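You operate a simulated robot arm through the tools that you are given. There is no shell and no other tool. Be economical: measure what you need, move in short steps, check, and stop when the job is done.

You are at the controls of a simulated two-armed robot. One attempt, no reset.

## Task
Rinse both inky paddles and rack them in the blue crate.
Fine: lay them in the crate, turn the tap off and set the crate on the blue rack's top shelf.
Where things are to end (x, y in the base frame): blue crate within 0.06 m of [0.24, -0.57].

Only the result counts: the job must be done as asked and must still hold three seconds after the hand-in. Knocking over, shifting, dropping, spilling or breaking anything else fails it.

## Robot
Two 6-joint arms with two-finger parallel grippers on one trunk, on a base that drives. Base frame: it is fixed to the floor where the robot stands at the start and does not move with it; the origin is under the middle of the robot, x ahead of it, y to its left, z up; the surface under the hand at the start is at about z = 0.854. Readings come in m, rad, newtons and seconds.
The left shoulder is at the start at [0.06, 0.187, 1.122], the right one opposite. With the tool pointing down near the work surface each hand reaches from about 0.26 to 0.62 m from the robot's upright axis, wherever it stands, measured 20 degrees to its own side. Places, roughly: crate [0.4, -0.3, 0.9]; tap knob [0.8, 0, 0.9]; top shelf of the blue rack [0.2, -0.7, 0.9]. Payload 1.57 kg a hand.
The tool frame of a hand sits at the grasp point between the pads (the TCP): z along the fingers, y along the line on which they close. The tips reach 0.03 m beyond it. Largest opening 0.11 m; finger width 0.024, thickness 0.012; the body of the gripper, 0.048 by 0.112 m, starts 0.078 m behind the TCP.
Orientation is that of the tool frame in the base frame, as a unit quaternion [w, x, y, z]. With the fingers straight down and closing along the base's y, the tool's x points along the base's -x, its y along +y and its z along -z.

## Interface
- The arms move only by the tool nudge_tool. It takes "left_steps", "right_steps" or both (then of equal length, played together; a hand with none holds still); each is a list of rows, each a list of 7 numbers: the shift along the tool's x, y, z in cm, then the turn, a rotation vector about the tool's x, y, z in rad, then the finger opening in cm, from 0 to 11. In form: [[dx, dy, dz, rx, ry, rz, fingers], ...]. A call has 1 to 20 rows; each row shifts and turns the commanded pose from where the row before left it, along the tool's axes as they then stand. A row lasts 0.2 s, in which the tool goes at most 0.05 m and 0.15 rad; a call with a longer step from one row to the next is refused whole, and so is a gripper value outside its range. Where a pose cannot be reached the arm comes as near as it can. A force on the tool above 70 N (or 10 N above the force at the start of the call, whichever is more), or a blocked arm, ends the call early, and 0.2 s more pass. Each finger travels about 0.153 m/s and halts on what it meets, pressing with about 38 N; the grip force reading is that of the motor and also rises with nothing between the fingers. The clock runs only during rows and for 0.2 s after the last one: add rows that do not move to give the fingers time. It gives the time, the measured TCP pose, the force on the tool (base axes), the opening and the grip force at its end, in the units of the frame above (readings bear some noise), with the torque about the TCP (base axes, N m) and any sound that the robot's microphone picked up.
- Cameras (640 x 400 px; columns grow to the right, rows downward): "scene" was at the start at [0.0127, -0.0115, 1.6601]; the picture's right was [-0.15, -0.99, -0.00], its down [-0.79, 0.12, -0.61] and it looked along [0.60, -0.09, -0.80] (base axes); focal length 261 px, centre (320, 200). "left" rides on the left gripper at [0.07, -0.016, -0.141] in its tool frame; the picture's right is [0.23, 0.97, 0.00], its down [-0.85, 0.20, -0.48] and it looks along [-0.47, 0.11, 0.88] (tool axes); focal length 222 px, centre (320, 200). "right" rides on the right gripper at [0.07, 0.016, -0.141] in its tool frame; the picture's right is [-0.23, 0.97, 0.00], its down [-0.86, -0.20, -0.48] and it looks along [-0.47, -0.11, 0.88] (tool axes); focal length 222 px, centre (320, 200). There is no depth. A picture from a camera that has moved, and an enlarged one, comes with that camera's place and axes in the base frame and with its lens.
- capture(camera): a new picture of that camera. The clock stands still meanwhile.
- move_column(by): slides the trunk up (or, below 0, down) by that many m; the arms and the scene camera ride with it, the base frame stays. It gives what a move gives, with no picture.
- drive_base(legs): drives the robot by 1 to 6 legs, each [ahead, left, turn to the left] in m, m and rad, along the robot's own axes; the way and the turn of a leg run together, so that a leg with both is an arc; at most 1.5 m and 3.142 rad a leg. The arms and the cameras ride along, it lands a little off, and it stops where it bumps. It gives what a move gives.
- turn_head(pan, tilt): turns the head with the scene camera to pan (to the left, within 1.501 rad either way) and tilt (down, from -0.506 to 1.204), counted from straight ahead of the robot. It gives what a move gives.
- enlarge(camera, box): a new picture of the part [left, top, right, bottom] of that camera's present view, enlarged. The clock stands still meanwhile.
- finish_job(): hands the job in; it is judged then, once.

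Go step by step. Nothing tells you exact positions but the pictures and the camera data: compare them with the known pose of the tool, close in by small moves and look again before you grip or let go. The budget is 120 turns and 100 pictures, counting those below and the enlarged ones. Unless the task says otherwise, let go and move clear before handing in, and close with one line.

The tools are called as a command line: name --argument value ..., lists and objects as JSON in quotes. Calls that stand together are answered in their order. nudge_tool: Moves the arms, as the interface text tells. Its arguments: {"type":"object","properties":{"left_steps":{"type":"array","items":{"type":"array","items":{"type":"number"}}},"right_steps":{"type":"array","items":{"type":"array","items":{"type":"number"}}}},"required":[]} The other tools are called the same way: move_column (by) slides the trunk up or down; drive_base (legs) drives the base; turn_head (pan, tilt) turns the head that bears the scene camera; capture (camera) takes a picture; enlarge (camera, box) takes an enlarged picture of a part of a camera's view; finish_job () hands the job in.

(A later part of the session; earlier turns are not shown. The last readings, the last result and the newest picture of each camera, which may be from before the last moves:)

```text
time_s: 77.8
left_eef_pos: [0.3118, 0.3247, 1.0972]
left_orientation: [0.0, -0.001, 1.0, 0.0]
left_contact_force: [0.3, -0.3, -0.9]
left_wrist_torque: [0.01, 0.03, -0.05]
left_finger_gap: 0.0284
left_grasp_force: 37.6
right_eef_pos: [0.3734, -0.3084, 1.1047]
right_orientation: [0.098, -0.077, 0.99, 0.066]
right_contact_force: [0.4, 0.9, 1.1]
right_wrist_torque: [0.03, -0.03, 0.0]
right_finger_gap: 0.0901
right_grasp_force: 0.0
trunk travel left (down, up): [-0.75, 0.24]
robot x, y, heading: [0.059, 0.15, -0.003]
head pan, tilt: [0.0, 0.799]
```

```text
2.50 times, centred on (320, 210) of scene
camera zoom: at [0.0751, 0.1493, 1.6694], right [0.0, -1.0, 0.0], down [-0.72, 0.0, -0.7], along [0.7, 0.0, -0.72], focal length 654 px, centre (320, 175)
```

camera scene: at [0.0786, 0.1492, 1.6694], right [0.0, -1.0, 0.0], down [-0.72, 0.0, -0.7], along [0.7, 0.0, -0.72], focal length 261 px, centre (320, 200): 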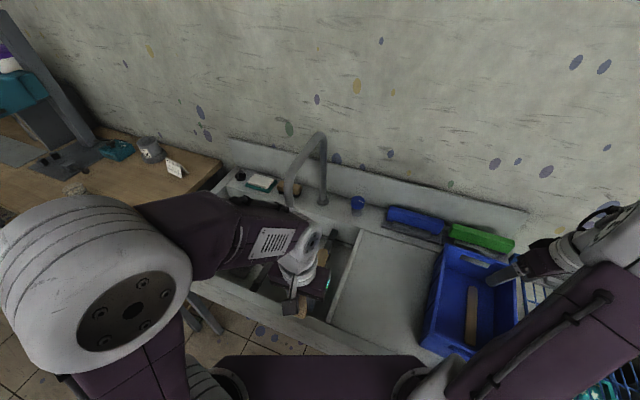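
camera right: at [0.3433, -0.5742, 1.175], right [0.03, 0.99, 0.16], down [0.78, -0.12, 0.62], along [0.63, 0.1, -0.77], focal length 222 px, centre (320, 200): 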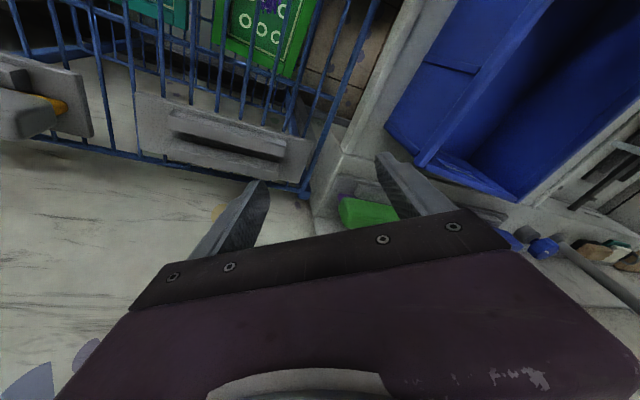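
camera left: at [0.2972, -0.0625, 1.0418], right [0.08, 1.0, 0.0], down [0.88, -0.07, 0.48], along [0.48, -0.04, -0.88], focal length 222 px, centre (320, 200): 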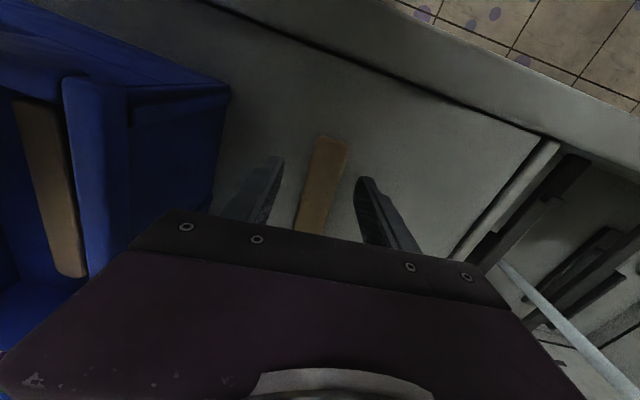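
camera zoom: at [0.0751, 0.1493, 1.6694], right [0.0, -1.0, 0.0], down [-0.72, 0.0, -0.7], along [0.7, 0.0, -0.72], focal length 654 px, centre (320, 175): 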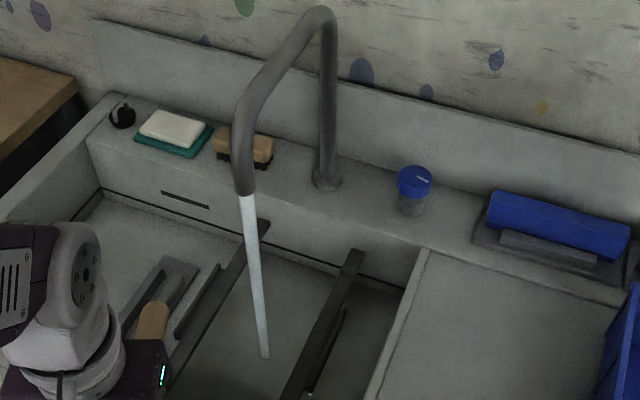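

The stream runs into the basin; the sink surroundings are intact. I bring the right hand back toward the knob to close it: level the tool, move over, yaw +0.3 and pitch forward.

nudge_tool --right_steps '[[-2.8, 3, 0, 0.067, 0.096, 0.076, 9], [-2.8, 3, 0, 0.067, 0.096, 0.076, 9], [-2.8, 3, 0, 0, 0, 0, 9], [-2.8, 3, 0, 0, 0, 0, 9], [-2.8, 3, 0, 0, 0, 0, 9], [-2.8, 3, 0, 0, 0, 0, 9], [-2.8, 3, 0, 0, 0, 0, 9], [0, 0, 0, 0, 0, -0.15, 9], [0, 0, 0, 0, 0, -0.15, 9], [0, 0, 0, 0, -0.15, 0, 9], [0, 0, 0, 0, -0.15, 0, 9], [0, 0, 0, 0, -0.15, 0, 9], [0, 0, 0, 0, -0.15, 0, 9], [0, 0, 0, 0, -0.15, 0, 9]]'

```text
time_s: 80.8
left_eef_pos: [0.3147, 0.3242, 1.0972]
left_orientation: [0.0, -0.001, 1.0, 0.0]
left_contact_force: [0.3, -0.2, 0.2]
left_wrist_torque: [0.03, 0.02, -0.01]
left_finger_gap: 0.0286
left_grasp_force: 37.7
right_eef_pos: [0.4932, -0.0877, 1.0355]
right_orientation: [0.439, -0.126, 0.886, 0.083]
right_contact_force: [0.4, 0.3, -0.1]
right_wrist_torque: [0.01, 0.02, -0.01]
right_finger_gap: 0.0899
right_grasp_force: 0.1
right hand out of reach, approached as far as the arm can: row 1, 2, 4, 5, 6, 7, 8, 9
trunk travel left (down, up): [-0.75, 0.24]
robot x, y, heading: [0.0552, 0.1507, 0.001]
head pan, tilt: [0.0, 0.799]
```

The pose is fine (pitch 0.92, yaw 0.28). I move up/forward and advance to about 9 cm from the knob.

nudge_tool --right_steps '[[-3.2, 0, 2, 0, 0, 0, 9], [-3.2, 0, 3, 0, 0, 0, 9], [-3.1, 0, 3, 0, 0, 0, 9], [0, 0, 4, 0, 0, 0, 9], [0, 0, 4, 0, 0, 0, 9], [0, 0, 4, 0, 0, 0, 9]]'

capture --camera "right"

```text
time_s: 82.2
left_eef_pos: [0.3145, 0.3246, 1.0969]
left_orientation: [-0.002, 0.0, 1.0, -0.001]
left_contact_force: [0.5, 0.0, -1.4]
left_wrist_torque: [-0.03, 0.03, 0.02]
left_finger_gap: 0.0288
left_grasp_force: 38.4
right_eef_pos: [0.6998, -0.02, 0.9887]
right_orientation: [0.437, -0.126, 0.887, 0.083]
right_contact_force: [1.0, 0.0, 0.8]
right_wrist_torque: [0.01, 0.03, 0.01]
right_finger_gap: 0.0899
right_grasp_force: 0.0
trunk travel left (down, up): [-0.75, 0.24]
robot x, y, heading: [0.0578, 0.1482, 0.005]
head pan, tilt: [0.0, 0.799]
```

```text
39 pictures are left
camera right: at [0.5476, -0.0522, 1.0199], right [-0.16, 0.96, 0.22], down [0.2, -0.18, 0.96], along [0.97, 0.19, -0.16], focal length 222 px, centre (320, 200)
```

right: 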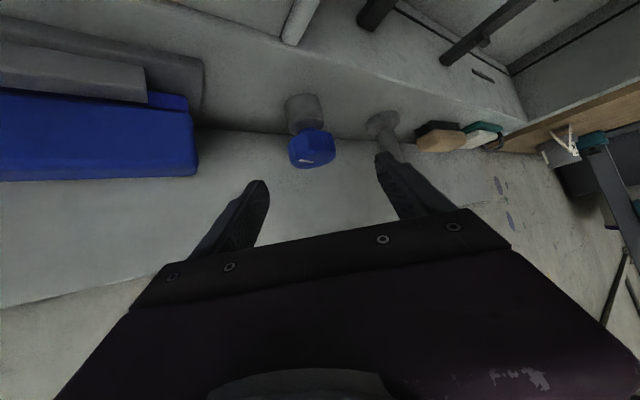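

Knob at [0.79, 0.0, 0.915], as before. I advance 9.4 cm, close, and turn clockwise about 0.7 rad.

nudge_tool --right_steps '[[0, -0.3, 3.2, 0, 0, 0, 9], [0, -0.2, 3.2, 0, 0, 0, 9], [0, 0, 3, 0, 0, 0, 9], [0, 0, 0, 0, 0, 0, 6], [0, 0, 0, 0, 0, 0, 3], [0, 0, 0, 0, 0, 0, 3]]'

nudge_tool --right_steps '[[0, 0.19, 0, 0.0955, 0, 0.0727, 3], [0, 0.19, 0, 0.0955, 0, 0.0727, 3], [0, 0.19, 0, 0.0955, 0, 0.0727, 3], [0, 0.19, 0, 0.0955, 0, 0.0727, 3], [0, 0.19, 0, 0.0955, 0, 0.0727, 3], [0, 0.19, 0, 0.0955, 0, 0.0727, 3]]'

enlarge --camera "scene" --box '[200, 130, 440, 290]'

capture --camera "right"

```text
time_s: 83.6
left_eef_pos: [0.3155, 0.3209, 1.098]
left_orientation: [-0.001, 0.0, 1.0, 0.001]
left_contact_force: [-0.4, -0.1, 0.1]
left_wrist_torque: [0.01, 0.0, -0.01]
left_finger_gap: 0.0287
left_grasp_force: 37.9
right_eef_pos: [0.7724, -0.0067, 0.9327]
right_orientation: [0.438, -0.125, 0.886, 0.083]
right_contact_force: [6.9, -18.0, 0.6]
right_wrist_torque: [-1.83, -0.33, -0.34]
right_finger_gap: 0.0542
right_grasp_force: 44.6
trunk travel left (down, up): [-0.75, 0.24]
robot x, y, heading: [0.058, 0.1486, -0.001]
head pan, tilt: [0.0, 0.799]
```

```text
time_s: 85.0
left_eef_pos: [0.3156, 0.3234, 1.0968]
left_orientation: [-0.001, -0.001, 1.0, 0.001]
left_contact_force: [0.5, 0.4, 0.1]
left_wrist_torque: [0.01, -0.02, -0.01]
left_finger_gap: 0.0286
left_grasp_force: 38.2
right_eef_pos: [0.7718, 0.0079, 0.9318]
right_orientation: [0.426, 0.194, 0.88, -0.078]
right_contact_force: [-0.4, -15.2, -11.1]
right_wrist_torque: [-1.47, -0.46, -0.3]
right_finger_gap: 0.054
right_grasp_force: 45.6
trunk travel left (down, up): [-0.75, 0.24]
robot x, y, heading: [0.0546, 0.1485, -0.001]
head pan, tilt: [0.0, 0.799]
```

```text
2.50 times, centred on (320, 210) of scene
camera zoom: at [0.0795, 0.1459, 1.6693], right [0.0, -1.0, 0.0], down [-0.72, 0.0, -0.7], along [0.7, 0.0, -0.72], focal length 654 px, centre (320, 175)
```

zoom: 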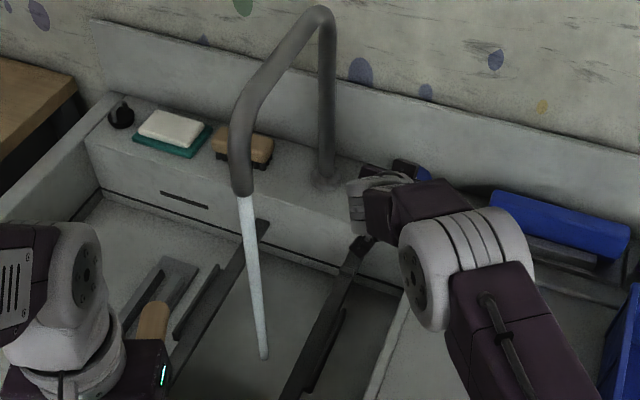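

```text
37 pictures are left
camera right: at [0.6376, 0.0847, 0.9663], right [0.52, 0.83, 0.2], down [0.05, -0.27, 0.96], along [0.85, -0.49, -0.19], focal length 222 px, centre (320, 200)
```

right: 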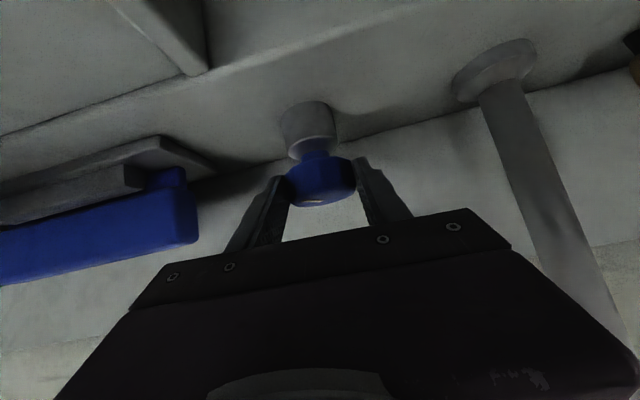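

Turned about 0.7 rad; water still flows. I continue clockwise by 0.36.

nudge_tool --right_steps '[[0, 0.19, 0, 0.0955, 0, 0.0727, 3], [0, 0.19, 0, 0.0955, 0, 0.0727, 3], [0, 0.19, 0, 0.0955, 0, 0.0727, 3]]'

enlarge --camera "scene" --box '[200, 130, 440, 290]'

```text
time_s: 85.8
left_eef_pos: [0.3155, 0.3325, 1.0962]
left_orientation: [-0.001, -0.003, 1.0, -0.004]
left_contact_force: [-1.0, 0.1, 0.3]
left_wrist_torque: [-0.09, 0.0, -0.02]
left_finger_gap: 0.0285
left_grasp_force: 38.6
right_eef_pos: [0.7458, 0.0297, 0.9328]
right_orientation: [0.402, 0.342, 0.836, -0.152]
right_contact_force: [-2.7, 22.9, -0.9]
right_wrist_torque: [0.26, -0.29, 0.81]
right_finger_gap: 0.0464
right_grasp_force: 8.1
right hand out of reach, approached as far as the arm can: row 2, 3
trunk travel left (down, up): [-0.75, 0.24]
robot x, y, heading: [0.0584, 0.1474, 0.002]
head pan, tilt: [0.0, 0.799]
```

```text
2.50 times, centred on (320, 210) of scene
camera zoom: at [0.0796, 0.1603, 1.6698], right [0.0, -1.0, 0.01], down [-0.72, -0.01, -0.7], along [0.7, 0.0, -0.72], focal length 654 px, centre (320, 175)
```

zoom: 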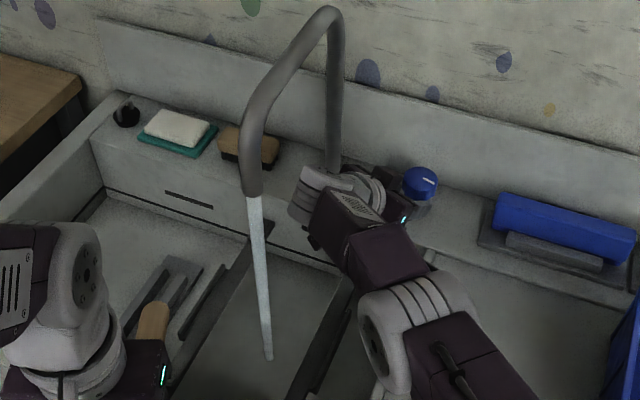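

The hand is at its reach limit and slipping off. I release, back off, and inspect the knob.

nudge_tool --right_steps '[[0, 0, 0, 0, 0, 0, 9], [0, 0, 0, 0, 0, 0, 9], [0, 0, -4, 0, 0, 0, 9], [0, 0, -4, 0, 0, 0, 9], [0, 0, 0, 0, 0, 0, 9]]'

enlarge --camera "scene" --box '[270, 130, 410, 240]'

```text
time_s: 87.0
left_eef_pos: [0.3145, 0.3244, 1.0982]
left_orientation: [0.0, 0.0, 1.0, 0.001]
left_contact_force: [-0.4, -0.5, 0.4]
left_wrist_torque: [0.02, 0.04, 0.01]
left_finger_gap: 0.0283
left_grasp_force: 37.5
right_eef_pos: [0.6988, 0.0572, 0.9855]
right_orientation: [0.401, 0.347, 0.833, -0.156]
right_contact_force: [1.7, -0.3, 0.7]
right_wrist_torque: [0.02, 0.03, 0.02]
right_finger_gap: 0.0898
right_grasp_force: 0.0
trunk travel left (down, up): [-0.75, 0.24]
robot x, y, heading: [0.0583, 0.1518, -0.004]
head pan, tilt: [0.0, 0.799]
```

```text
3.64 times, centred on (340, 185) of scene
camera zoom: at [0.0776, 0.1494, 1.6694], right [0.0, -1.0, 0.0], down [-0.72, 0.0, -0.7], along [0.7, 0.0, -0.72], focal length 951 px, centre (247, 254)
```

zoom: 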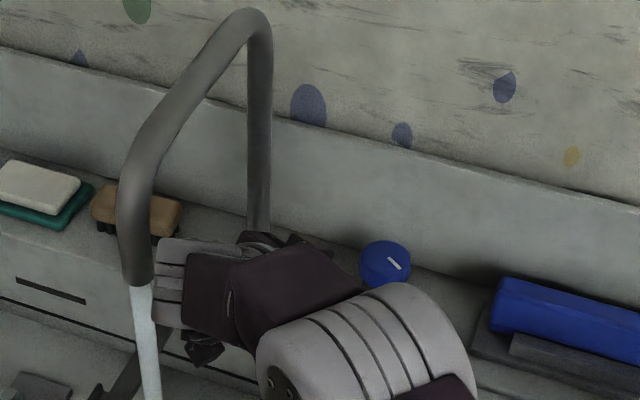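

enlarge --camera "scene" --box '[355, 175, 395, 200]'

capture --camera "right"

```text
16.00 times, centred on (375, 188) of scene
camera zoom: at [0.0776, 0.1494, 1.6694], right [0.0, -1.0, 0.0], down [-0.72, 0.0, -0.7], along [0.7, 0.0, -0.72], focal length 4183 px, centre (-560, 400)
```

zoom: 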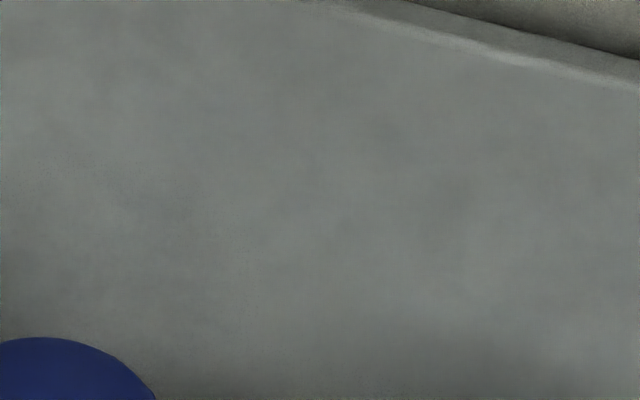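

```text
33 pictures are left
camera right: at [0.6013, 0.1767, 1.0202], right [0.78, 0.59, 0.2], down [-0.04, -0.27, 0.96], along [0.62, -0.76, -0.19], focal length 222 px, centre (320, 200)
```

right: 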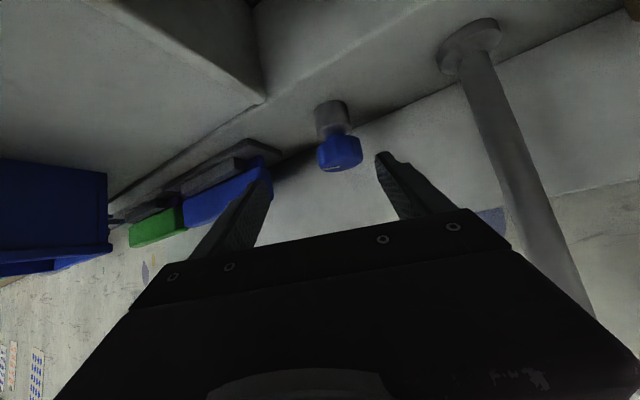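

enlarge --camera "scene" --box '[346, 194, 370, 211]'

```text
16.00 times, centred on (358, 202) of scene
camera zoom: at [0.0776, 0.1494, 1.6694], right [0.0, -1.0, 0.0], down [-0.72, 0.0, -0.7], along [0.7, 0.0, -0.72], focal length 4183 px, centre (-288, 160)
```

zoom: 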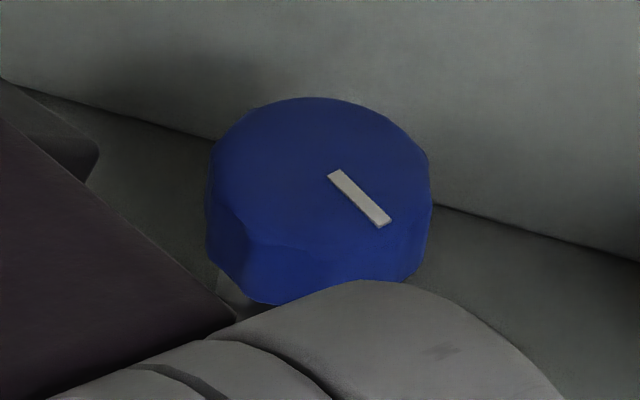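

The mark now points about 50° short of the closed direction, so the tap is partly closed. I swing the right hand back around the knob counter-clockwise to regrip.

nudge_tool --right_steps '[[0, -1.6, 0, -0.117, 0, -0.0935, 9], [0, -1.6, 0, -0.117, 0, -0.0935, 9], [0, -1.6, 0, -0.117, 0, -0.0935, 9], [0, -1.6, 0, -0.117, 0, -0.0935, 9], [0, -1.6, 0, -0.117, 0, -0.0935, 9], [0, -1.6, 0, -0.117, 0, -0.0935, 9], [0, -1.6, 0, -0.117, 0, -0.0935, 9], [0, 0, 0, 0, 0, 0, 9]]'

```text
time_s: 88.8
left_eef_pos: [0.313, 0.3259, 1.097]
left_orientation: [0.0, 0.0, 1.0, 0.0]
left_contact_force: [-1.4, -0.2, 0.4]
left_wrist_torque: [0.03, 0.01, 0.01]
left_finger_gap: 0.0288
left_grasp_force: 38.1
right_eef_pos: [0.6644, -0.0417, 0.981]
right_orientation: [0.434, -0.118, 0.891, 0.067]
right_contact_force: [0.1, 0.0, 0.6]
right_wrist_torque: [-0.01, 0.03, -0.03]
right_finger_gap: 0.09
right_grasp_force: 0.0
trunk travel left (down, up): [-0.75, 0.24]
robot x, y, heading: [0.0569, 0.1495, -0.004]
head pan, tilt: [0.0, 0.799]
```

Aligned again (yaw 0.26). I advance, grip a bit deeper, and turn clockwise 0.72 rad.

nudge_tool --right_steps '[[-1.6, 0.5, 3, 0, 0, 0, 9], [-1.5, 0.4, 3, 0, 0, 0, 9], [0, 0, 3.5, 0, 0, 0, 9], [0, 0, 3.6, 0, 0, 0, 9], [0, 0, 0, 0, 0, 0, 6], [0, 0, 0, 0, 0, 0, 2], [0, 0, 0, 0, 0, 0, 2], [0, 0, 0, 0, 0, 0, 2]]'

nudge_tool --right_steps '[[0, 0.11, 0, 0.0945, 0, 0.074, 2], [0, 0.11, 0, 0.0945, 0, 0.074, 2], [0, 0.11, 0, 0.0945, 0, 0.074, 2], [0, 0.11, 0, 0.0945, 0, 0.074, 2], [0, 0.11, 0, 0.0945, 0, 0.074, 2], [0, 0.11, 0, 0.0945, 0, 0.074, 2]]'

enlarge --camera "scene" --box '[220, 150, 400, 270]'

```text
time_s: 90.6
left_eef_pos: [0.3144, 0.3247, 1.0972]
left_orientation: [-0.002, -0.001, 1.0, 0.0]
left_contact_force: [-1.0, 0.2, -0.5]
left_wrist_torque: [0.0, 0.01, 0.02]
left_finger_gap: 0.0282
left_grasp_force: 37.8
right_eef_pos: [0.7824, -0.0024, 0.9264]
right_orientation: [0.434, -0.118, 0.891, 0.066]
right_contact_force: [2.9, -8.2, -2.3]
right_wrist_torque: [-1.94, -0.16, -0.1]
right_finger_gap: 0.0523
right_grasp_force: 45.3
trunk travel left (down, up): [-0.75, 0.24]
robot x, y, heading: [0.0562, 0.1509, 0.0]
head pan, tilt: [0.0, 0.799]
```

```text
time_s: 92.0
left_eef_pos: [0.316, 0.3238, 1.0965]
left_orientation: [-0.001, -0.002, 1.0, -0.001]
left_contact_force: [0.3, 0.4, -0.4]
left_wrist_torque: [0.01, 0.02, 0.01]
left_finger_gap: 0.0285
left_grasp_force: 37.6
right_eef_pos: [0.7819, 0.0043, 0.9258]
right_orientation: [0.424, 0.204, 0.878, -0.092]
right_contact_force: [-0.2, -8.0, -10.5]
right_wrist_torque: [-1.49, -0.48, -0.06]
right_finger_gap: 0.0521
right_grasp_force: 44.6
trunk travel left (down, up): [-0.75, 0.24]
robot x, y, heading: [0.0612, 0.1476, 0.001]
head pan, tilt: [0.0, 0.799]
```

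```text
3.33 times, centred on (310, 210) of scene
camera zoom: at [0.0792, 0.1475, 1.6694], right [0.0, -1.0, 0.0], down [-0.72, 0.0, -0.7], along [0.7, 0.0, -0.72], focal length 872 px, centre (353, 167)
```

zoom: 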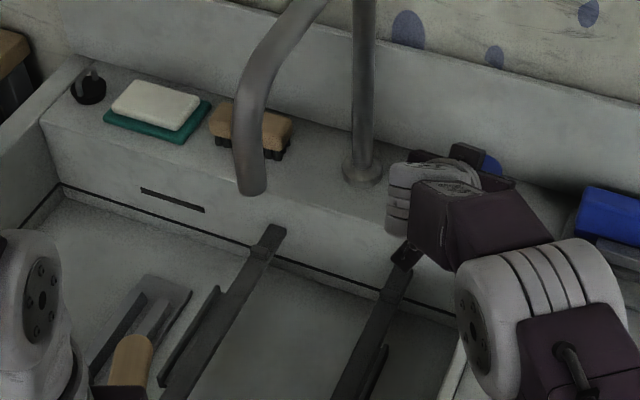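

The water has stopped. I turn one small step more for a full close, release, and back off the way I came.

nudge_tool --right_steps '[[0, 0.11, 0, 0.0945, 0, 0.074, 2], [0, 0, 0, 0, 0, 0, 9], [0, 0, 0, 0, 0, 0, 9], [0, 0, 0, 0, 0, 0, 9], [0, 0, -3, 0, 0, 0, 9], [0, 0, -4, 0, 0, 0, 9], [0, 0, -4, 0, 0, 0, 9]]'

enlarge --camera "scene" --box '[220, 150, 400, 270]'

```text
time_s: 93.6
left_eef_pos: [0.3129, 0.3254, 1.0979]
left_orientation: [0.0, -0.001, 1.0, -0.001]
left_contact_force: [0.1, -0.5, -0.8]
left_wrist_torque: [-0.03, 0.01, 0.01]
left_finger_gap: 0.0286
left_grasp_force: 38.4
right_eef_pos: [0.7065, 0.0541, 0.9966]
right_orientation: [0.419, 0.257, 0.863, -0.117]
right_contact_force: [0.5, 0.2, 0.1]
right_wrist_torque: [0.02, -0.02, -0.01]
right_finger_gap: 0.09
right_grasp_force: 0.2
trunk travel left (down, up): [-0.75, 0.24]
robot x, y, heading: [0.0586, 0.1487, 0.006]
head pan, tilt: [0.0, 0.799]
```

```text
3.33 times, centred on (310, 210) of scene
camera zoom: at [0.0753, 0.1501, 1.6694], right [0.0, -1.0, 0.0], down [-0.72, 0.0, -0.7], along [0.7, 0.0, -0.72], focal length 872 px, centre (353, 167)
```

zoom: 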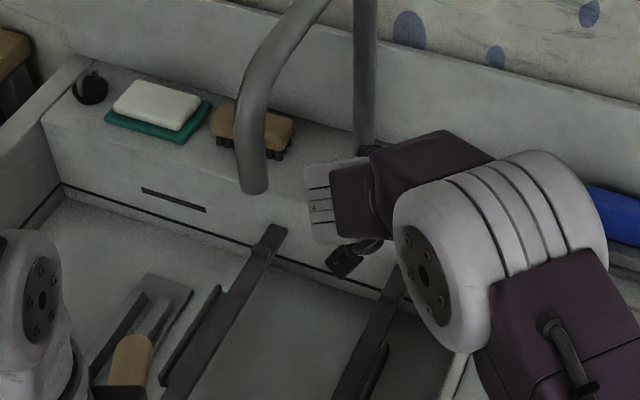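

Water is off. I turn the right hand back straight, then retract and level it.

nudge_tool --right_steps '[[0, -1, 0, -0.117, 0, -0.0935, 9], [0, -1, 0, -0.117, 0, -0.0935, 9], [0, -1, 0, -0.117, 0, -0.0935, 9], [0, -1, 0, -0.117, 0, -0.0935, 9], [0, -2, -4, 0, 0, 0, 9], [0, -2, -4, 0, 0, 0, 9], [0, -2, -4, 0, 0.15, 0, 9], [0, -2, 0, 0, 0.15, 0, 9], [0, -2, 0, 0, 0.15, 0, 9], [0, -2, 0, 0, 0.15, 0, 9], [0, -2, 0, 0, 0.15, 0, 9], [0, -2, -2, 0, 0.15, 0, 9], [0, 0, 0, 0, 0, 0, 9]]'

```text
time_s: 96.4
left_eef_pos: [0.3128, 0.3246, 1.0976]
left_orientation: [0.001, 0.0, 1.0, -0.001]
left_contact_force: [0.5, -0.3, -0.5]
left_wrist_torque: [0.0, 0.0, 0.06]
left_finger_gap: 0.0282
left_grasp_force: 37.7
right_eef_pos: [0.598, -0.1044, 1.0752]
right_orientation: [0.114, -0.047, 0.99, 0.074]
right_contact_force: [-0.4, 0.6, 0.0]
right_wrist_torque: [0.0, 0.0, -0.01]
right_finger_gap: 0.0901
right_grasp_force: 0.1
right hand out of reach, approached as far as the arm can: row 8, 9, 10, 12
trunk travel left (down, up): [-0.75, 0.24]
robot x, y, heading: [0.0611, 0.1499, -0.004]
head pan, tilt: [0.0, 0.799]
```

nudge_tool --right_steps '[[2, -1, -1, 0.074, 0.114, 0.047, 9], [2, -1, -1, 0.074, 0.114, 0.047, 9], [3.3, -3.3, -0.5, 0, 0, 0, 9], [3.3, -3.3, -0.5, 0, 0, 0, 9], [3.3, -3.3, -0.5, 0, 0, 0, 9], [3.3, -3.3, -0.5, 0, 0, 0, 9], [3, -4, 0, 0, 0, 0, 9], [0, 0, 0, 0, 0, 0, 9]]'

drive_base --legs '[[-0.045, 0, 0], [0, -0.24, 0]]'

turn_head --pan -0.3 --tilt 0.95

capture --camera "scene"

```text
time_s: 98.2
left_eef_pos: [0.3141, 0.3266, 1.0965]
left_orientation: [0.0, -0.001, 1.0, -0.001]
left_contact_force: [-1.2, 0.6, -0.7]
left_wrist_torque: [-0.01, -0.01, 0.02]
left_finger_gap: 0.0287
left_grasp_force: 38.4
right_eef_pos: [0.3924, -0.2959, 1.0173]
right_orientation: [0.083, -0.025, 0.994, 0.072]
right_contact_force: [-0.5, 0.2, -0.2]
right_wrist_torque: [-0.01, 0.05, 0.0]
right_finger_gap: 0.09
right_grasp_force: 0.1
right hand out of reach, approached as far as the arm can: row 1, 2
trunk travel left (down, up): [-0.75, 0.24]
robot x, y, heading: [0.0576, 0.1519, 0.0]
head pan, tilt: [0.0, 0.799]
```

```text
time_s: 100.5
left_eef_pos: [0.2716, 0.0915, 1.097]
left_orientation: [-0.001, -0.008, 1.0, 0.002]
left_contact_force: [-2.2, 1.5, 0.2]
left_wrist_torque: [-0.19, -0.15, 0.01]
left_finger_gap: 0.0288
left_grasp_force: 37.8
right_eef_pos: [0.3608, -0.5292, 1.0155]
right_orientation: [0.083, -0.031, 0.993, 0.074]
right_contact_force: [2.5, 0.1, -0.8]
right_wrist_torque: [-0.05, 0.3, 0.06]
right_finger_gap: 0.0901
right_grasp_force: 0.1
trunk travel left (down, up): [-0.75, 0.24]
robot x, y, heading: [0.017, -0.0834, 0.014]
head pan, tilt: [0.0, 0.799]
```

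```text
time_s: 101.3
left_eef_pos: [0.2715, 0.0948, 1.0978]
left_orientation: [0.0, -0.007, 1.0, 0.0]
left_contact_force: [-0.2, 0.2, -0.1]
left_wrist_torque: [-0.03, 0.03, -0.03]
left_finger_gap: 0.0286
left_grasp_force: 37.4
right_eef_pos: [0.3587, -0.5252, 1.0168]
right_orientation: [0.083, -0.031, 0.993, 0.073]
right_contact_force: [-0.1, -0.5, -0.1]
right_wrist_torque: [-0.04, 0.01, 0.02]
right_finger_gap: 0.09
right_grasp_force: 0.1
trunk travel left (down, up): [-0.75, 0.24]
robot x, y, heading: [0.0208, -0.0857, 0.012]
head pan, tilt: [-0.3, 0.949]
```

```text
29 pictures are left
camera scene: at [0.0255, -0.1053, 1.6579], right [-0.28, -0.96, 0.0], down [-0.78, 0.23, -0.58], along [0.56, -0.16, -0.81], focal length 261 px, centre (320, 200)
```

scene: 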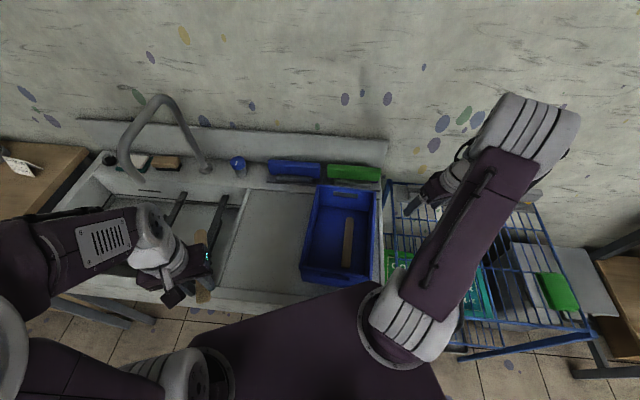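

I bring paddle 2 over the crate, to the left of paddle 1.

nudge_tool --left_steps '[[-0.7, -4, 0, 0, 0, 0, 0], [-0.7, -4, 0, 0, 0, 0, 0], [-0.7, -4, 0, 0, 0, 0, 0], [-0.7, -4, 0, 0, 0, 0, 0], [-0.7, -4, 0, 0, 0, 0, 0], [-0.7, -4, 0, 0, 0, 0.112, 0], [-0.8, -4, 0, 0, 0, 0.112, 0], [0, 0, 0, 0, 0, 0.112, 0], [0, 0, 0, 0, 0, 0.112, 0], [-1, 0, 0, 0, 0, 0, 0]]'

capture --camera "left"

```text
time_s: 103.5
left_eef_pos: [0.3304, -0.1907, 1.098]
left_orientation: [-0.001, 0.216, 0.976, 0.0]
left_contact_force: [0.0, 0.0, -0.4]
left_wrist_torque: [0.0, 0.05, 0.0]
left_finger_gap: 0.0287
left_grasp_force: 38.0
right_eef_pos: [0.3591, -0.5259, 1.0156]
right_orientation: [0.083, -0.032, 0.993, 0.073]
right_contact_force: [0.6, 1.1, 0.0]
right_wrist_torque: [0.0, -0.01, -0.01]
right_finger_gap: 0.0899
right_grasp_force: 0.0
trunk travel left (down, up): [-0.75, 0.24]
robot x, y, heading: [0.015, -0.0839, 0.012]
head pan, tilt: [-0.3, 0.949]
```

```text
28 pictures are left
camera left: at [0.2604, -0.1766, 1.2394], right [0.2, 0.98, 0.0], down [0.86, -0.18, 0.48], along [0.47, -0.1, -0.88], focal length 222 px, centre (320, 200)
```

left: 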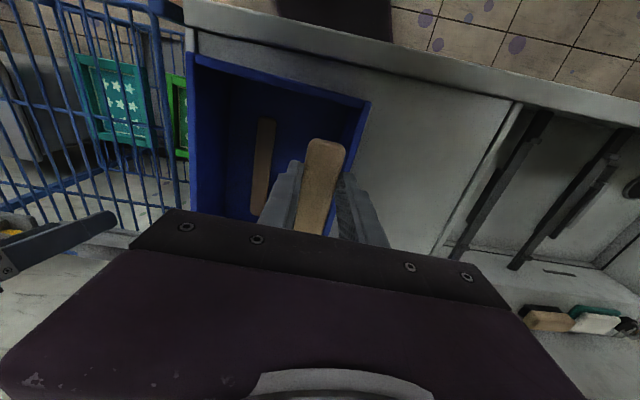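

The crate hasn't moved. I shift to the slot and go down to the floor.

nudge_tool --left_steps '[[-1.9, -1.3, 0, 0, 0, 0, 0], [-1.9, -1.3, 0, 0, 0, 0, 0], [0, 0, 4, 0, 0, 0, 0], [0, 0, 4, 0, 0, 0, 0], [0, 0, 4, 0, 0, 0, 0], [0, 0, 3, 0, 0, 0, 0], [0, 0, 3, 0, 0, 0, 0], [0, 0, 1.2, 0, 0, 0, 0], [0, 0, 0.7, 0, 0, 0, 0]]'

```text
time_s: 105.5
left_eef_pos: [0.353, -0.2281, 0.8981]
left_orientation: [0.0, 0.215, 0.977, 0.0]
left_contact_force: [0.5, -0.2, -1.0]
left_wrist_torque: [0.04, 0.02, -0.03]
left_finger_gap: 0.0287
left_grasp_force: 37.9
right_eef_pos: [0.3597, -0.5253, 1.0175]
right_orientation: [0.084, -0.031, 0.993, 0.073]
right_contact_force: [-0.3, 0.2, 0.2]
right_wrist_torque: [0.03, -0.01, 0.01]
right_finger_gap: 0.0899
right_grasp_force: 0.1
trunk travel left (down, up): [-0.75, 0.24]
robot x, y, heading: [0.0138, -0.0844, 0.018]
head pan, tilt: [-0.3, 0.949]
```

nudge_tool --left_steps '[[0, 0, 0.25, 0, 0, 0, 0], [0, 0, 0, 0, 0, 0, 4.6], [0, 0, 0, 0, 0, 0, 4.6], [0, 0, -3, 0, 0, 0, 4.6], [0, 0, -4, 0, 0, 0, 4.6], [0, 0, -4, 0, 0, 0, 4.6], [0, 0, -4, 0, 0, 0, 4.6], [0, 0, -3, 0, 0, 0, 4.6], [0, 4, 0, 0, 0, 0, 4.6], [0, 4, 0, 0, 0, 0, 6], [0, 4, 0, 0, 0, 0, 6], [0, 4, 0, 0, 0, 0, 6]]'

enlarge --camera "scene" --box '[230, 150, 620, 370]'

```text
time_s: 108.1
left_eef_pos: [0.4213, -0.0818, 1.074]
left_orientation: [0.0, 0.215, 0.977, -0.001]
left_contact_force: [0.4, 0.6, -0.1]
left_wrist_torque: [-0.04, 0.0, 0.01]
left_finger_gap: 0.0601
left_grasp_force: 0.0
right_eef_pos: [0.3596, -0.5247, 1.0166]
right_orientation: [0.082, -0.031, 0.994, 0.072]
right_contact_force: [0.7, -0.7, 0.3]
right_wrist_torque: [-0.01, 0.0, 0.0]
right_finger_gap: 0.09
right_grasp_force: 0.1
trunk travel left (down, up): [-0.75, 0.24]
robot x, y, heading: [0.0172, -0.0833, 0.018]
head pan, tilt: [-0.3, 0.949]
```

```text
1.64 times, centred on (425, 260) of scene
camera zoom: at [0.0267, -0.1036, 1.6579], right [-0.28, -0.96, 0.0], down [-0.78, 0.23, -0.58], along [0.56, -0.17, -0.81], focal length 429 px, centre (148, 102)
```

zoom: 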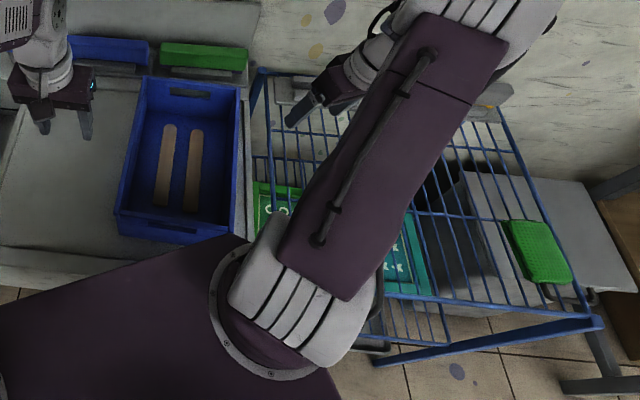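

Both paddles lie side by side in the crate. Next I need the rack's geometry; I raise the right hand, level it, and look down at the rack with its camera.

nudge_tool --right_steps '[[2, 0, -3, 0.072, 0.082, 0.031, 9], [2, 0, -4, 0.072, 0.082, 0.031, 9], [2, 0, -4, 0, 0, 0, 9], [1, 0, -4, 0, 0, 0, 9], [0, 0, -4, 0, 0, 0, 9], [0, 0, -4, 0, 0, 0, 9]]'

capture --camera "right"

capture --camera "scene"

```text
time_s: 109.5
left_eef_pos: [0.4212, -0.0839, 1.0765]
left_orientation: [0.0, 0.215, 0.977, 0.0]
left_contact_force: [-0.3, -0.3, 0.6]
left_wrist_torque: [-0.03, 0.0, 0.02]
left_finger_gap: 0.0601
left_grasp_force: 0.0
right_eef_pos: [0.2403, -0.4995, 1.1206]
right_orientation: [0.098, -0.003, 0.995, 0.032]
right_contact_force: [0.0, -0.2, -0.5]
right_wrist_torque: [-0.02, 0.0, -0.03]
right_finger_gap: 0.0896
right_grasp_force: 0.0
right hand out of reach, approached as far as the arm can: row 1, 2, 3, 4, 5, 6
trunk travel left (down, up): [-0.75, 0.24]
robot x, y, heading: [0.0161, -0.0852, 0.016]
head pan, tilt: [-0.3, 0.949]
```

```text
26 pictures are left
camera right: at [0.1448, -0.4919, 1.245], right [0.21, 0.97, 0.11], down [0.75, -0.23, 0.62], along [0.63, -0.05, -0.78], focal length 222 px, centre (320, 200)
```

right: 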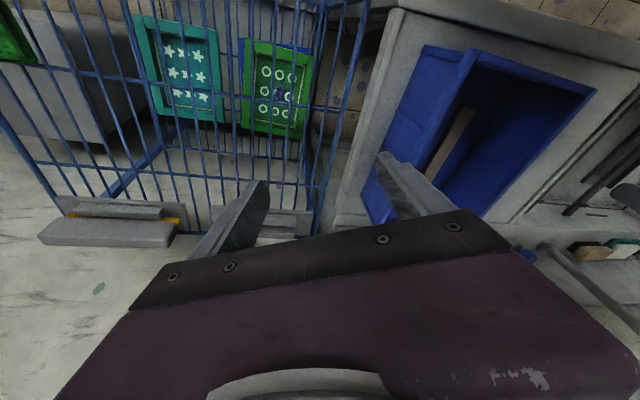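

```text
25 pictures are left
camera scene: at [0.0249, -0.105, 1.6579], right [-0.28, -0.96, 0.0], down [-0.78, 0.23, -0.58], along [0.56, -0.16, -0.81], focal length 261 px, centre (320, 200)
```

scene: 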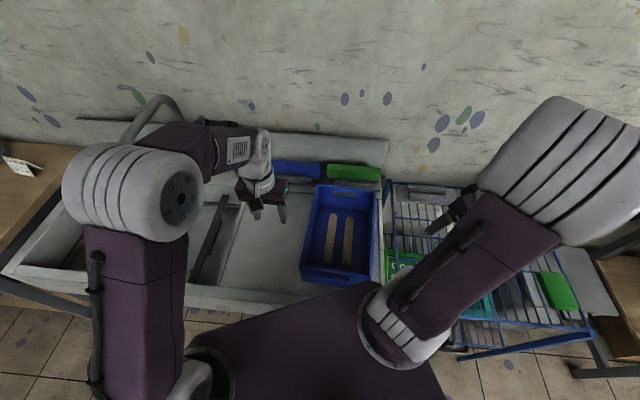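

The rack's top shelf (z≈0.87) is yawed about −22° like the crate, with near-left corner near [0.135, -0.386]; so the crate only needs translating by about [-0.16, -0.28], which suits the right hand alone. I bring the right hand, level and yawed −0.43, above the middle of the crate's right wall.

nudge_tool --right_steps '[[-3, 2, 0, 0.032, 0.098, 0, 6], [-3, 2, 0, 0.032, 0.098, 0, 6], [-2, 2, 0, 0, 0, 0.11, 6], [-2, 2, 0, 0, 0, 0.11, 6], [0, 2, 0, 0, 0, 0.11, 6], [0, 0, 0, 0, 0, 0.1, 6], [0, 0, 0, 0, 0, 0, 6]]'

capture --camera "right"

```text
time_s: 111.1
left_eef_pos: [0.4207, -0.0835, 1.0753]
left_orientation: [0.0, 0.215, 0.977, 0.0]
left_contact_force: [0.9, 0.6, -0.8]
left_wrist_torque: [0.02, 0.05, 0.02]
left_finger_gap: 0.0601
left_grasp_force: 0.0
right_eef_pos: [0.3288, -0.3921, 1.0658]
right_orientation: [0.068, 0.211, 0.974, 0.047]
right_contact_force: [1.1, 0.0, 0.0]
right_wrist_torque: [-0.01, -0.01, 0.01]
right_finger_gap: 0.0599
right_grasp_force: 0.1
right hand out of reach, approached as far as the arm can: row 1, 2, 4
trunk travel left (down, up): [-0.75, 0.24]
robot x, y, heading: [0.018, -0.0848, 0.012]
head pan, tilt: [-0.3, 0.949]
```

```text
24 pictures are left
camera right: at [0.2523, -0.3563, 1.1988], right [0.6, 0.79, 0.14], down [0.62, -0.57, 0.54], along [0.51, -0.24, -0.83], focal length 222 px, centre (320, 200)
```

right: 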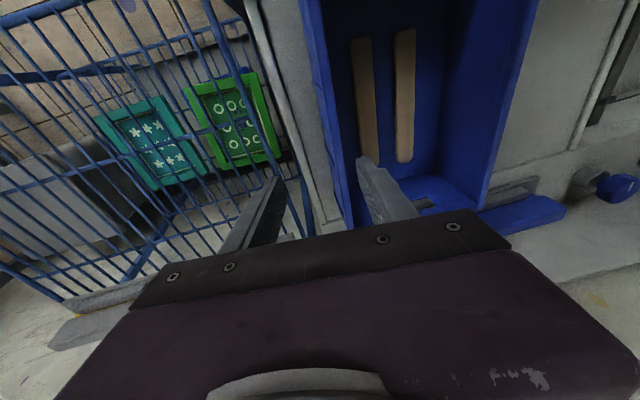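

The hand still has a slight tilt; I level it, shift toward the wall's middle, and recheck.

nudge_tool --right_steps '[[-0.8, 1.2, 0, 0.06, 0.057, 0, 6], [-0.8, 1.2, 0, 0.06, 0.057, 0, 6], [0, 0, 0, 0, 0, 0, 6]]'

capture --camera "right"

```text
time_s: 111.9
left_eef_pos: [0.4209, -0.0829, 1.0768]
left_orientation: [-0.001, 0.216, 0.977, 0.0]
left_contact_force: [-0.6, 1.2, 0.0]
left_wrist_torque: [-0.02, 0.01, -0.01]
left_finger_gap: 0.0598
left_grasp_force: 0.0
right_eef_pos: [0.329, -0.3914, 1.067]
right_orientation: [0.068, 0.209, 0.974, 0.046]
right_contact_force: [-0.7, -0.2, 0.0]
right_wrist_torque: [-0.04, 0.02, 0.01]
right_finger_gap: 0.0601
right_grasp_force: 0.0
right hand out of reach, approached as far as the arm can: row 1, 2
trunk travel left (down, up): [-0.75, 0.24]
robot x, y, heading: [0.017, -0.0777, 0.015]
head pan, tilt: [-0.3, 0.949]
```

```text
23 pictures are left
camera right: at [0.2519, -0.3564, 1.1989], right [0.6, 0.79, 0.14], down [0.62, -0.57, 0.54], along [0.51, -0.24, -0.83], focal length 222 px, centre (320, 200)
```

right: 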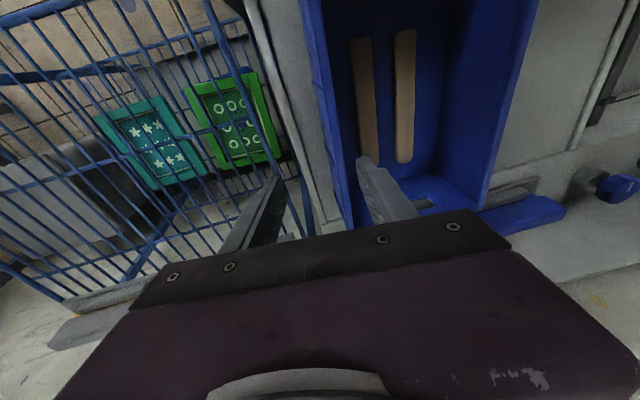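

The right arm sits against an inner limit of its reach. I drive the base back 0.09 m to give the arm room, then level.

drive_base --legs '[[-0.09, 0, 0]]'

nudge_tool --right_steps '[[-3, 1, -1, 0, 0, 0, 6], [-3, 1, -1, 0, 0, 0, 6], [-3, 0.5, -1, 0, 0, 0, 6], [0, 0, 0, 0.06, 0.057, 0, 6], [0, 0, 0, 0.06, 0.057, 0, 6], [0, 0, 0, 0, 0, 0, 6]]'

```text
time_s: 113.0
left_eef_pos: [0.3321, -0.0835, 1.0756]
left_orientation: [-0.001, 0.214, 0.977, -0.001]
left_contact_force: [0.0, -0.2, -0.1]
left_wrist_torque: [-0.01, -0.01, 0.03]
left_finger_gap: 0.0599
left_grasp_force: 0.1
right_eef_pos: [0.2418, -0.3923, 1.0651]
right_orientation: [0.067, 0.211, 0.974, 0.047]
right_contact_force: [-0.1, 0.5, -0.1]
right_wrist_torque: [0.03, 0.01, 0.01]
right_finger_gap: 0.06
right_grasp_force: 0.0
trunk travel left (down, up): [-0.75, 0.24]
robot x, y, heading: [-0.0744, -0.0861, 0.01]
head pan, tilt: [-0.3, 0.949]
```

```text
time_s: 114.4
left_eef_pos: [0.3315, -0.0837, 1.075]
left_orientation: [0.0, 0.215, 0.977, 0.001]
left_contact_force: [-0.3, -1.1, -0.3]
left_wrist_torque: [-0.01, 0.0, -0.01]
left_finger_gap: 0.0601
left_grasp_force: 0.1
right_eef_pos: [0.3111, -0.4096, 1.0773]
right_orientation: [0.079, 0.208, 0.973, 0.062]
right_contact_force: [0.6, -1.0, 0.3]
right_wrist_torque: [-0.01, 0.01, -0.05]
right_finger_gap: 0.0603
right_grasp_force: 0.1
right hand out of reach, approached as far as the arm can: row 1, 2, 3, 4, 5
trunk travel left (down, up): [-0.75, 0.24]
robot x, y, heading: [-0.0737, -0.0821, 0.012]
head pan, tilt: [-0.3, 0.949]
```

The tilt persists, so the arm is against a joint limit in its present posture. I look at the arm's posture.

turn_head --pan -0.6 --tilt 0.6

capture --camera "scene"

```text
time_s: 115.2
left_eef_pos: [0.3315, -0.0841, 1.076]
left_orientation: [0.0, 0.215, 0.977, 0.001]
left_contact_force: [0.8, 0.3, -0.5]
left_wrist_torque: [0.0, -0.02, -0.01]
left_finger_gap: 0.0602
left_grasp_force: 0.1
right_eef_pos: [0.3101, -0.4095, 1.0766]
right_orientation: [0.079, 0.209, 0.973, 0.062]
right_contact_force: [0.6, -0.4, 0.0]
right_wrist_torque: [0.02, 0.03, 0.0]
right_finger_gap: 0.0601
right_grasp_force: 0.0
trunk travel left (down, up): [-0.75, 0.24]
robot x, y, heading: [-0.0702, -0.0857, 0.015]
head pan, tilt: [-0.6, 0.6]
```

```text
22 pictures are left
camera scene: at [-0.06, -0.135, 1.6863], right [-0.55, -0.83, 0.0], down [-0.47, 0.31, -0.82], along [0.69, -0.46, -0.57], focal length 261 px, centre (320, 200)
```

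scene: 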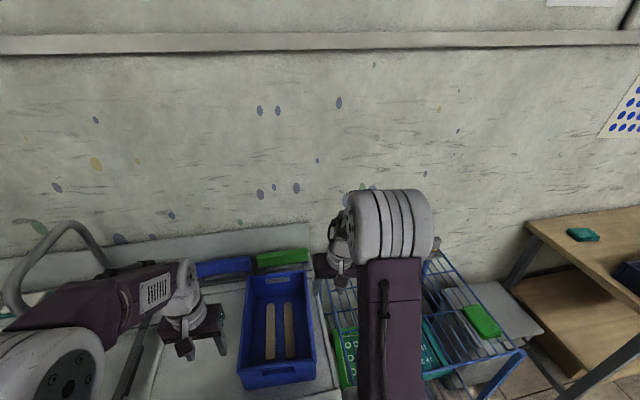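

I'll unwind the posture: undo the yaw, go forward and pitch as in the first knob approach, then come back along that same path in reverse.

nudge_tool --right_steps '[[0, 0, 0, 0, 0, -0.107, 6], [0, 0, 0, 0, 0, -0.107, 6], [0, 0, 0, 0, 0, -0.107, 6], [0, 0, 0, 0, 0, -0.107, 6], [-3.9, 3.2, 0, 0, 0, 0, 6], [-3.9, 3.2, 0, 0, 0, 0, 6], [-3.9, 3.2, 0, 0, 0, 0, 6], [-3.9, 3.2, 0, 0, 0, 0, 6], [-3, 3, 0, 0, 0, 0, 6], [0, 0, 0, 0, -0.15, 0, 6], [0, 0, 0, 0, -0.15, 0, 6], [0, 0, 0, 0.06, -0.13, 0, 6], [0, 0, 0, 0.06, -0.13, 0, 6], [0, 0, 0, 0, 0, 0, 6]]'

```text
refused: row 5 steps farther than a row can; nothing moved
```

nudge_tool --right_steps '[[0, 0, 0, 0, 0, -0.107, 6], [0, 0, 0, 0, 0, -0.107, 6], [0, 0, 0, 0, 0, -0.107, 6], [0, 0, 0, 0, 0, -0.107, 6], [-3.5, 2.8, 0, 0, 0, 0, 6], [-3.5, 2.8, 0, 0, 0, 0, 6], [-3.5, 2.8, 0, 0, 0, 0, 6], [-3.5, 2.8, 0, 0, 0, 0, 6], [-3.5, 2.8, 0, 0, 0, 0, 6], [-1, 1.5, 0, 0, 0, 0, 6], [0, 0, 0, 0, -0.15, 0, 6], [0, 0, 0, 0, -0.15, 0, 6], [0, 0, 0, 0.06, -0.13, 0, 6], [0, 0, 0, 0.06, -0.13, 0, 6], [0, 0, 0, 0, 0, 0, 6]]'

```text
time_s: 118.4
left_eef_pos: [0.3309, -0.0838, 1.075]
left_orientation: [0.001, 0.214, 0.977, 0.0]
left_contact_force: [-0.1, -0.3, -0.4]
left_wrist_torque: [0.02, -0.01, -0.01]
left_finger_gap: 0.0598
left_grasp_force: 0.1
right_eef_pos: [0.4459, -0.2635, 1.0697]
right_orientation: [0.325, 0.015, 0.944, 0.056]
right_contact_force: [0.7, 0.8, -0.2]
right_wrist_torque: [-0.03, 0.01, 0.01]
right_finger_gap: 0.0599
right_grasp_force: 0.1
right hand out of reach, approached as far as the arm can: row 5, 6, 7, 8, 9, 10, 13, 14
trunk travel left (down, up): [-0.75, 0.24]
robot x, y, heading: [-0.0748, -0.0841, 0.011]
head pan, tilt: [-0.6, 0.6]
```

The constant sideways residue suggests the wrist is flipped with its forearm-roll joint at its limit. I'll lead the tool around the forearm axis (left, above, then straight down through it) to unflip it.

nudge_tool --right_steps '[[-1.5, 0, -2, 0, 0, 0, 6], [-1.5, 0, -2, 0, 0, 0, 6], [0, 0, 0, -0.073, 0, -0.095, 6], [0, 0, 0, -0.073, 0, -0.095, 6], [0, 0, 0, -0.073, 0, -0.095, 6], [0, 0, 0, 0, -0.15, 0, 6], [0, 0, 0, 0, -0.15, 0, 6], [0, 0, 0, 0, -0.15, 0, 6], [0, 0, 0, 0, -0.15, 0, 6], [0, 0, 0, 0.114, 0, 0.037, 6], [0, 0, 0, 0.114, 0, 0.037, 6], [0, 0, 0, 0.114, 0, 0.037, 6], [0, 0, 0, 0, 0, 0, 6]]'

```text
time_s: 121.2
left_eef_pos: [0.3322, -0.0838, 1.0745]
left_orientation: [-0.001, 0.214, 0.977, 0.001]
left_contact_force: [-0.5, 0.2, 0.1]
left_wrist_torque: [-0.01, -0.02, 0.02]
left_finger_gap: 0.0601
left_grasp_force: 0.0
right_eef_pos: [0.4455, -0.2701, 1.1211]
right_orientation: [0.528, 0.01, 0.848, 0.029]
right_contact_force: [-0.3, -0.1, 0.2]
right_wrist_torque: [0.0, 0.01, 0.01]
right_finger_gap: 0.0601
right_grasp_force: 0.0
right hand out of reach, approached as far as the arm can: row 8, 9
trunk travel left (down, up): [-0.75, 0.24]
robot x, y, heading: [-0.073, -0.089, 0.015]
head pan, tilt: [-0.6, 0.6]
```

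nudge_tool --right_steps '[[0, 0, 0, 0, 0.15, 0, 6], [0, 0, 0, 0, 0.15, 0, 6], [0, 0, 0, 0, 0.15, 0, 6], [0, 0, 0, 0, 0.15, 0, 6], [0, 0, 0, 0, 0.15, 0, 6], [0, 0, 0, 0, 0.15, 0, 6], [0, 0, 0, 0, 0.15, 0, 6], [0, 0, 0, 0, 0, 0, 6]]'

```text
time_s: 123.0
left_eef_pos: [0.3318, -0.0844, 1.0752]
left_orientation: [0.0, 0.215, 0.977, 0.0]
left_contact_force: [-0.1, 0.2, -0.6]
left_wrist_torque: [0.01, -0.02, 0.0]
left_finger_gap: 0.0602
left_grasp_force: 0.1
right_eef_pos: [0.4484, -0.2459, 1.1245]
right_orientation: [0.213, -0.021, 0.974, 0.072]
right_contact_force: [0.0, -0.6, 0.1]
right_wrist_torque: [-0.01, -0.01, -0.01]
right_finger_gap: 0.0599
right_grasp_force: 0.1
right hand out of reach, approached as far as the arm can: row 3, 4, 5, 6
trunk travel left (down, up): [-0.75, 0.24]
robot x, y, heading: [-0.074, -0.0849, 0.015]
head pan, tilt: [-0.6, 0.6]
```

Not yet unflipped — the tool passed to the left of the forearm axis. I repeat with the downward pass made about 0.2 rad further to the right.

nudge_tool --right_steps '[[0, 0, 0, -0.05, 0, -0.109, 6], [0, 0, 0, -0.05, 0, -0.109, 6], [0, 0, 0, 0, -0.15, 0, 6], [0, 0, 0, 0, -0.15, 0, 6], [0, 0, 0, 0, -0.15, 0, 6], [0, 0, 0, 0, -0.15, 0, 6], [0, 0, 0, 0, -0.15, 0, 6], [0, 0, 0, 0.139, 0, 0.057, 6], [0, 0, 0, 0.139, 0, 0.057, 6], [0, 0, 0, 0.139, 0, 0.057, 6], [0, 0, 0, 0, 0.15, 0, 6], [0, 0, 0, 0, 0.15, 0, 6], [0, 0, 0, 0, 0.15, 0, 6], [0, 0, 0, 0, 0.15, 0, 6], [0, 0, 0, 0, 0.15, 0, 6], [0, 0, 0, 0, 0.15, 0, 6], [0, 0, 0, 0, 0.15, 0, 6], [0, 0, 0, 0, 0, 0, 6]]'

```text
time_s: 126.8
left_eef_pos: [0.3309, -0.0844, 1.0746]
left_orientation: [-0.001, 0.214, 0.977, 0.0]
left_contact_force: [-0.3, 0.4, 0.1]
left_wrist_torque: [0.06, 0.02, -0.01]
left_finger_gap: 0.06
left_grasp_force: 0.1
right_eef_pos: [0.4638, -0.246, 1.1441]
right_orientation: [0.058, 0.073, 0.994, 0.06]
right_contact_force: [0.0, -0.7, 0.2]
right_wrist_torque: [0.03, -0.04, -0.07]
right_finger_gap: 0.0598
right_grasp_force: 0.1
right hand out of reach, approached as far as the arm can: row 7, 13
trunk travel left (down, up): [-0.75, 0.24]
robot x, y, heading: [-0.0718, -0.0876, 0.015]
head pan, tilt: [-0.6, 0.6]
```

Far fewer reach flags this time. I test whether it now levels fully.

nudge_tool --right_steps '[[0, 0, 0, 0.06, 0.058, 0, 6], [0, 0, 0, 0.06, 0.058, 0, 6], [0, 0, 0, 0, 0, 0, 6]]'

```text
time_s: 127.6
left_eef_pos: [0.3316, -0.084, 1.0761]
left_orientation: [-0.001, 0.215, 0.977, 0.0]
left_contact_force: [-0.7, -0.7, 0.8]
left_wrist_torque: [0.0, 0.0, 0.0]
left_finger_gap: 0.0599
left_grasp_force: 0.0
right_eef_pos: [0.4622, -0.2452, 1.144]
right_orientation: [-0.004, 0.073, 0.997, 0.005]
right_contact_force: [0.6, -0.1, -0.1]
right_wrist_torque: [-0.02, -0.02, -0.05]
right_finger_gap: 0.0599
right_grasp_force: 0.0
trunk travel left (down, up): [-0.75, 0.24]
robot x, y, heading: [-0.0732, -0.0859, 0.014]
head pan, tilt: [-0.6, 0.6]
```

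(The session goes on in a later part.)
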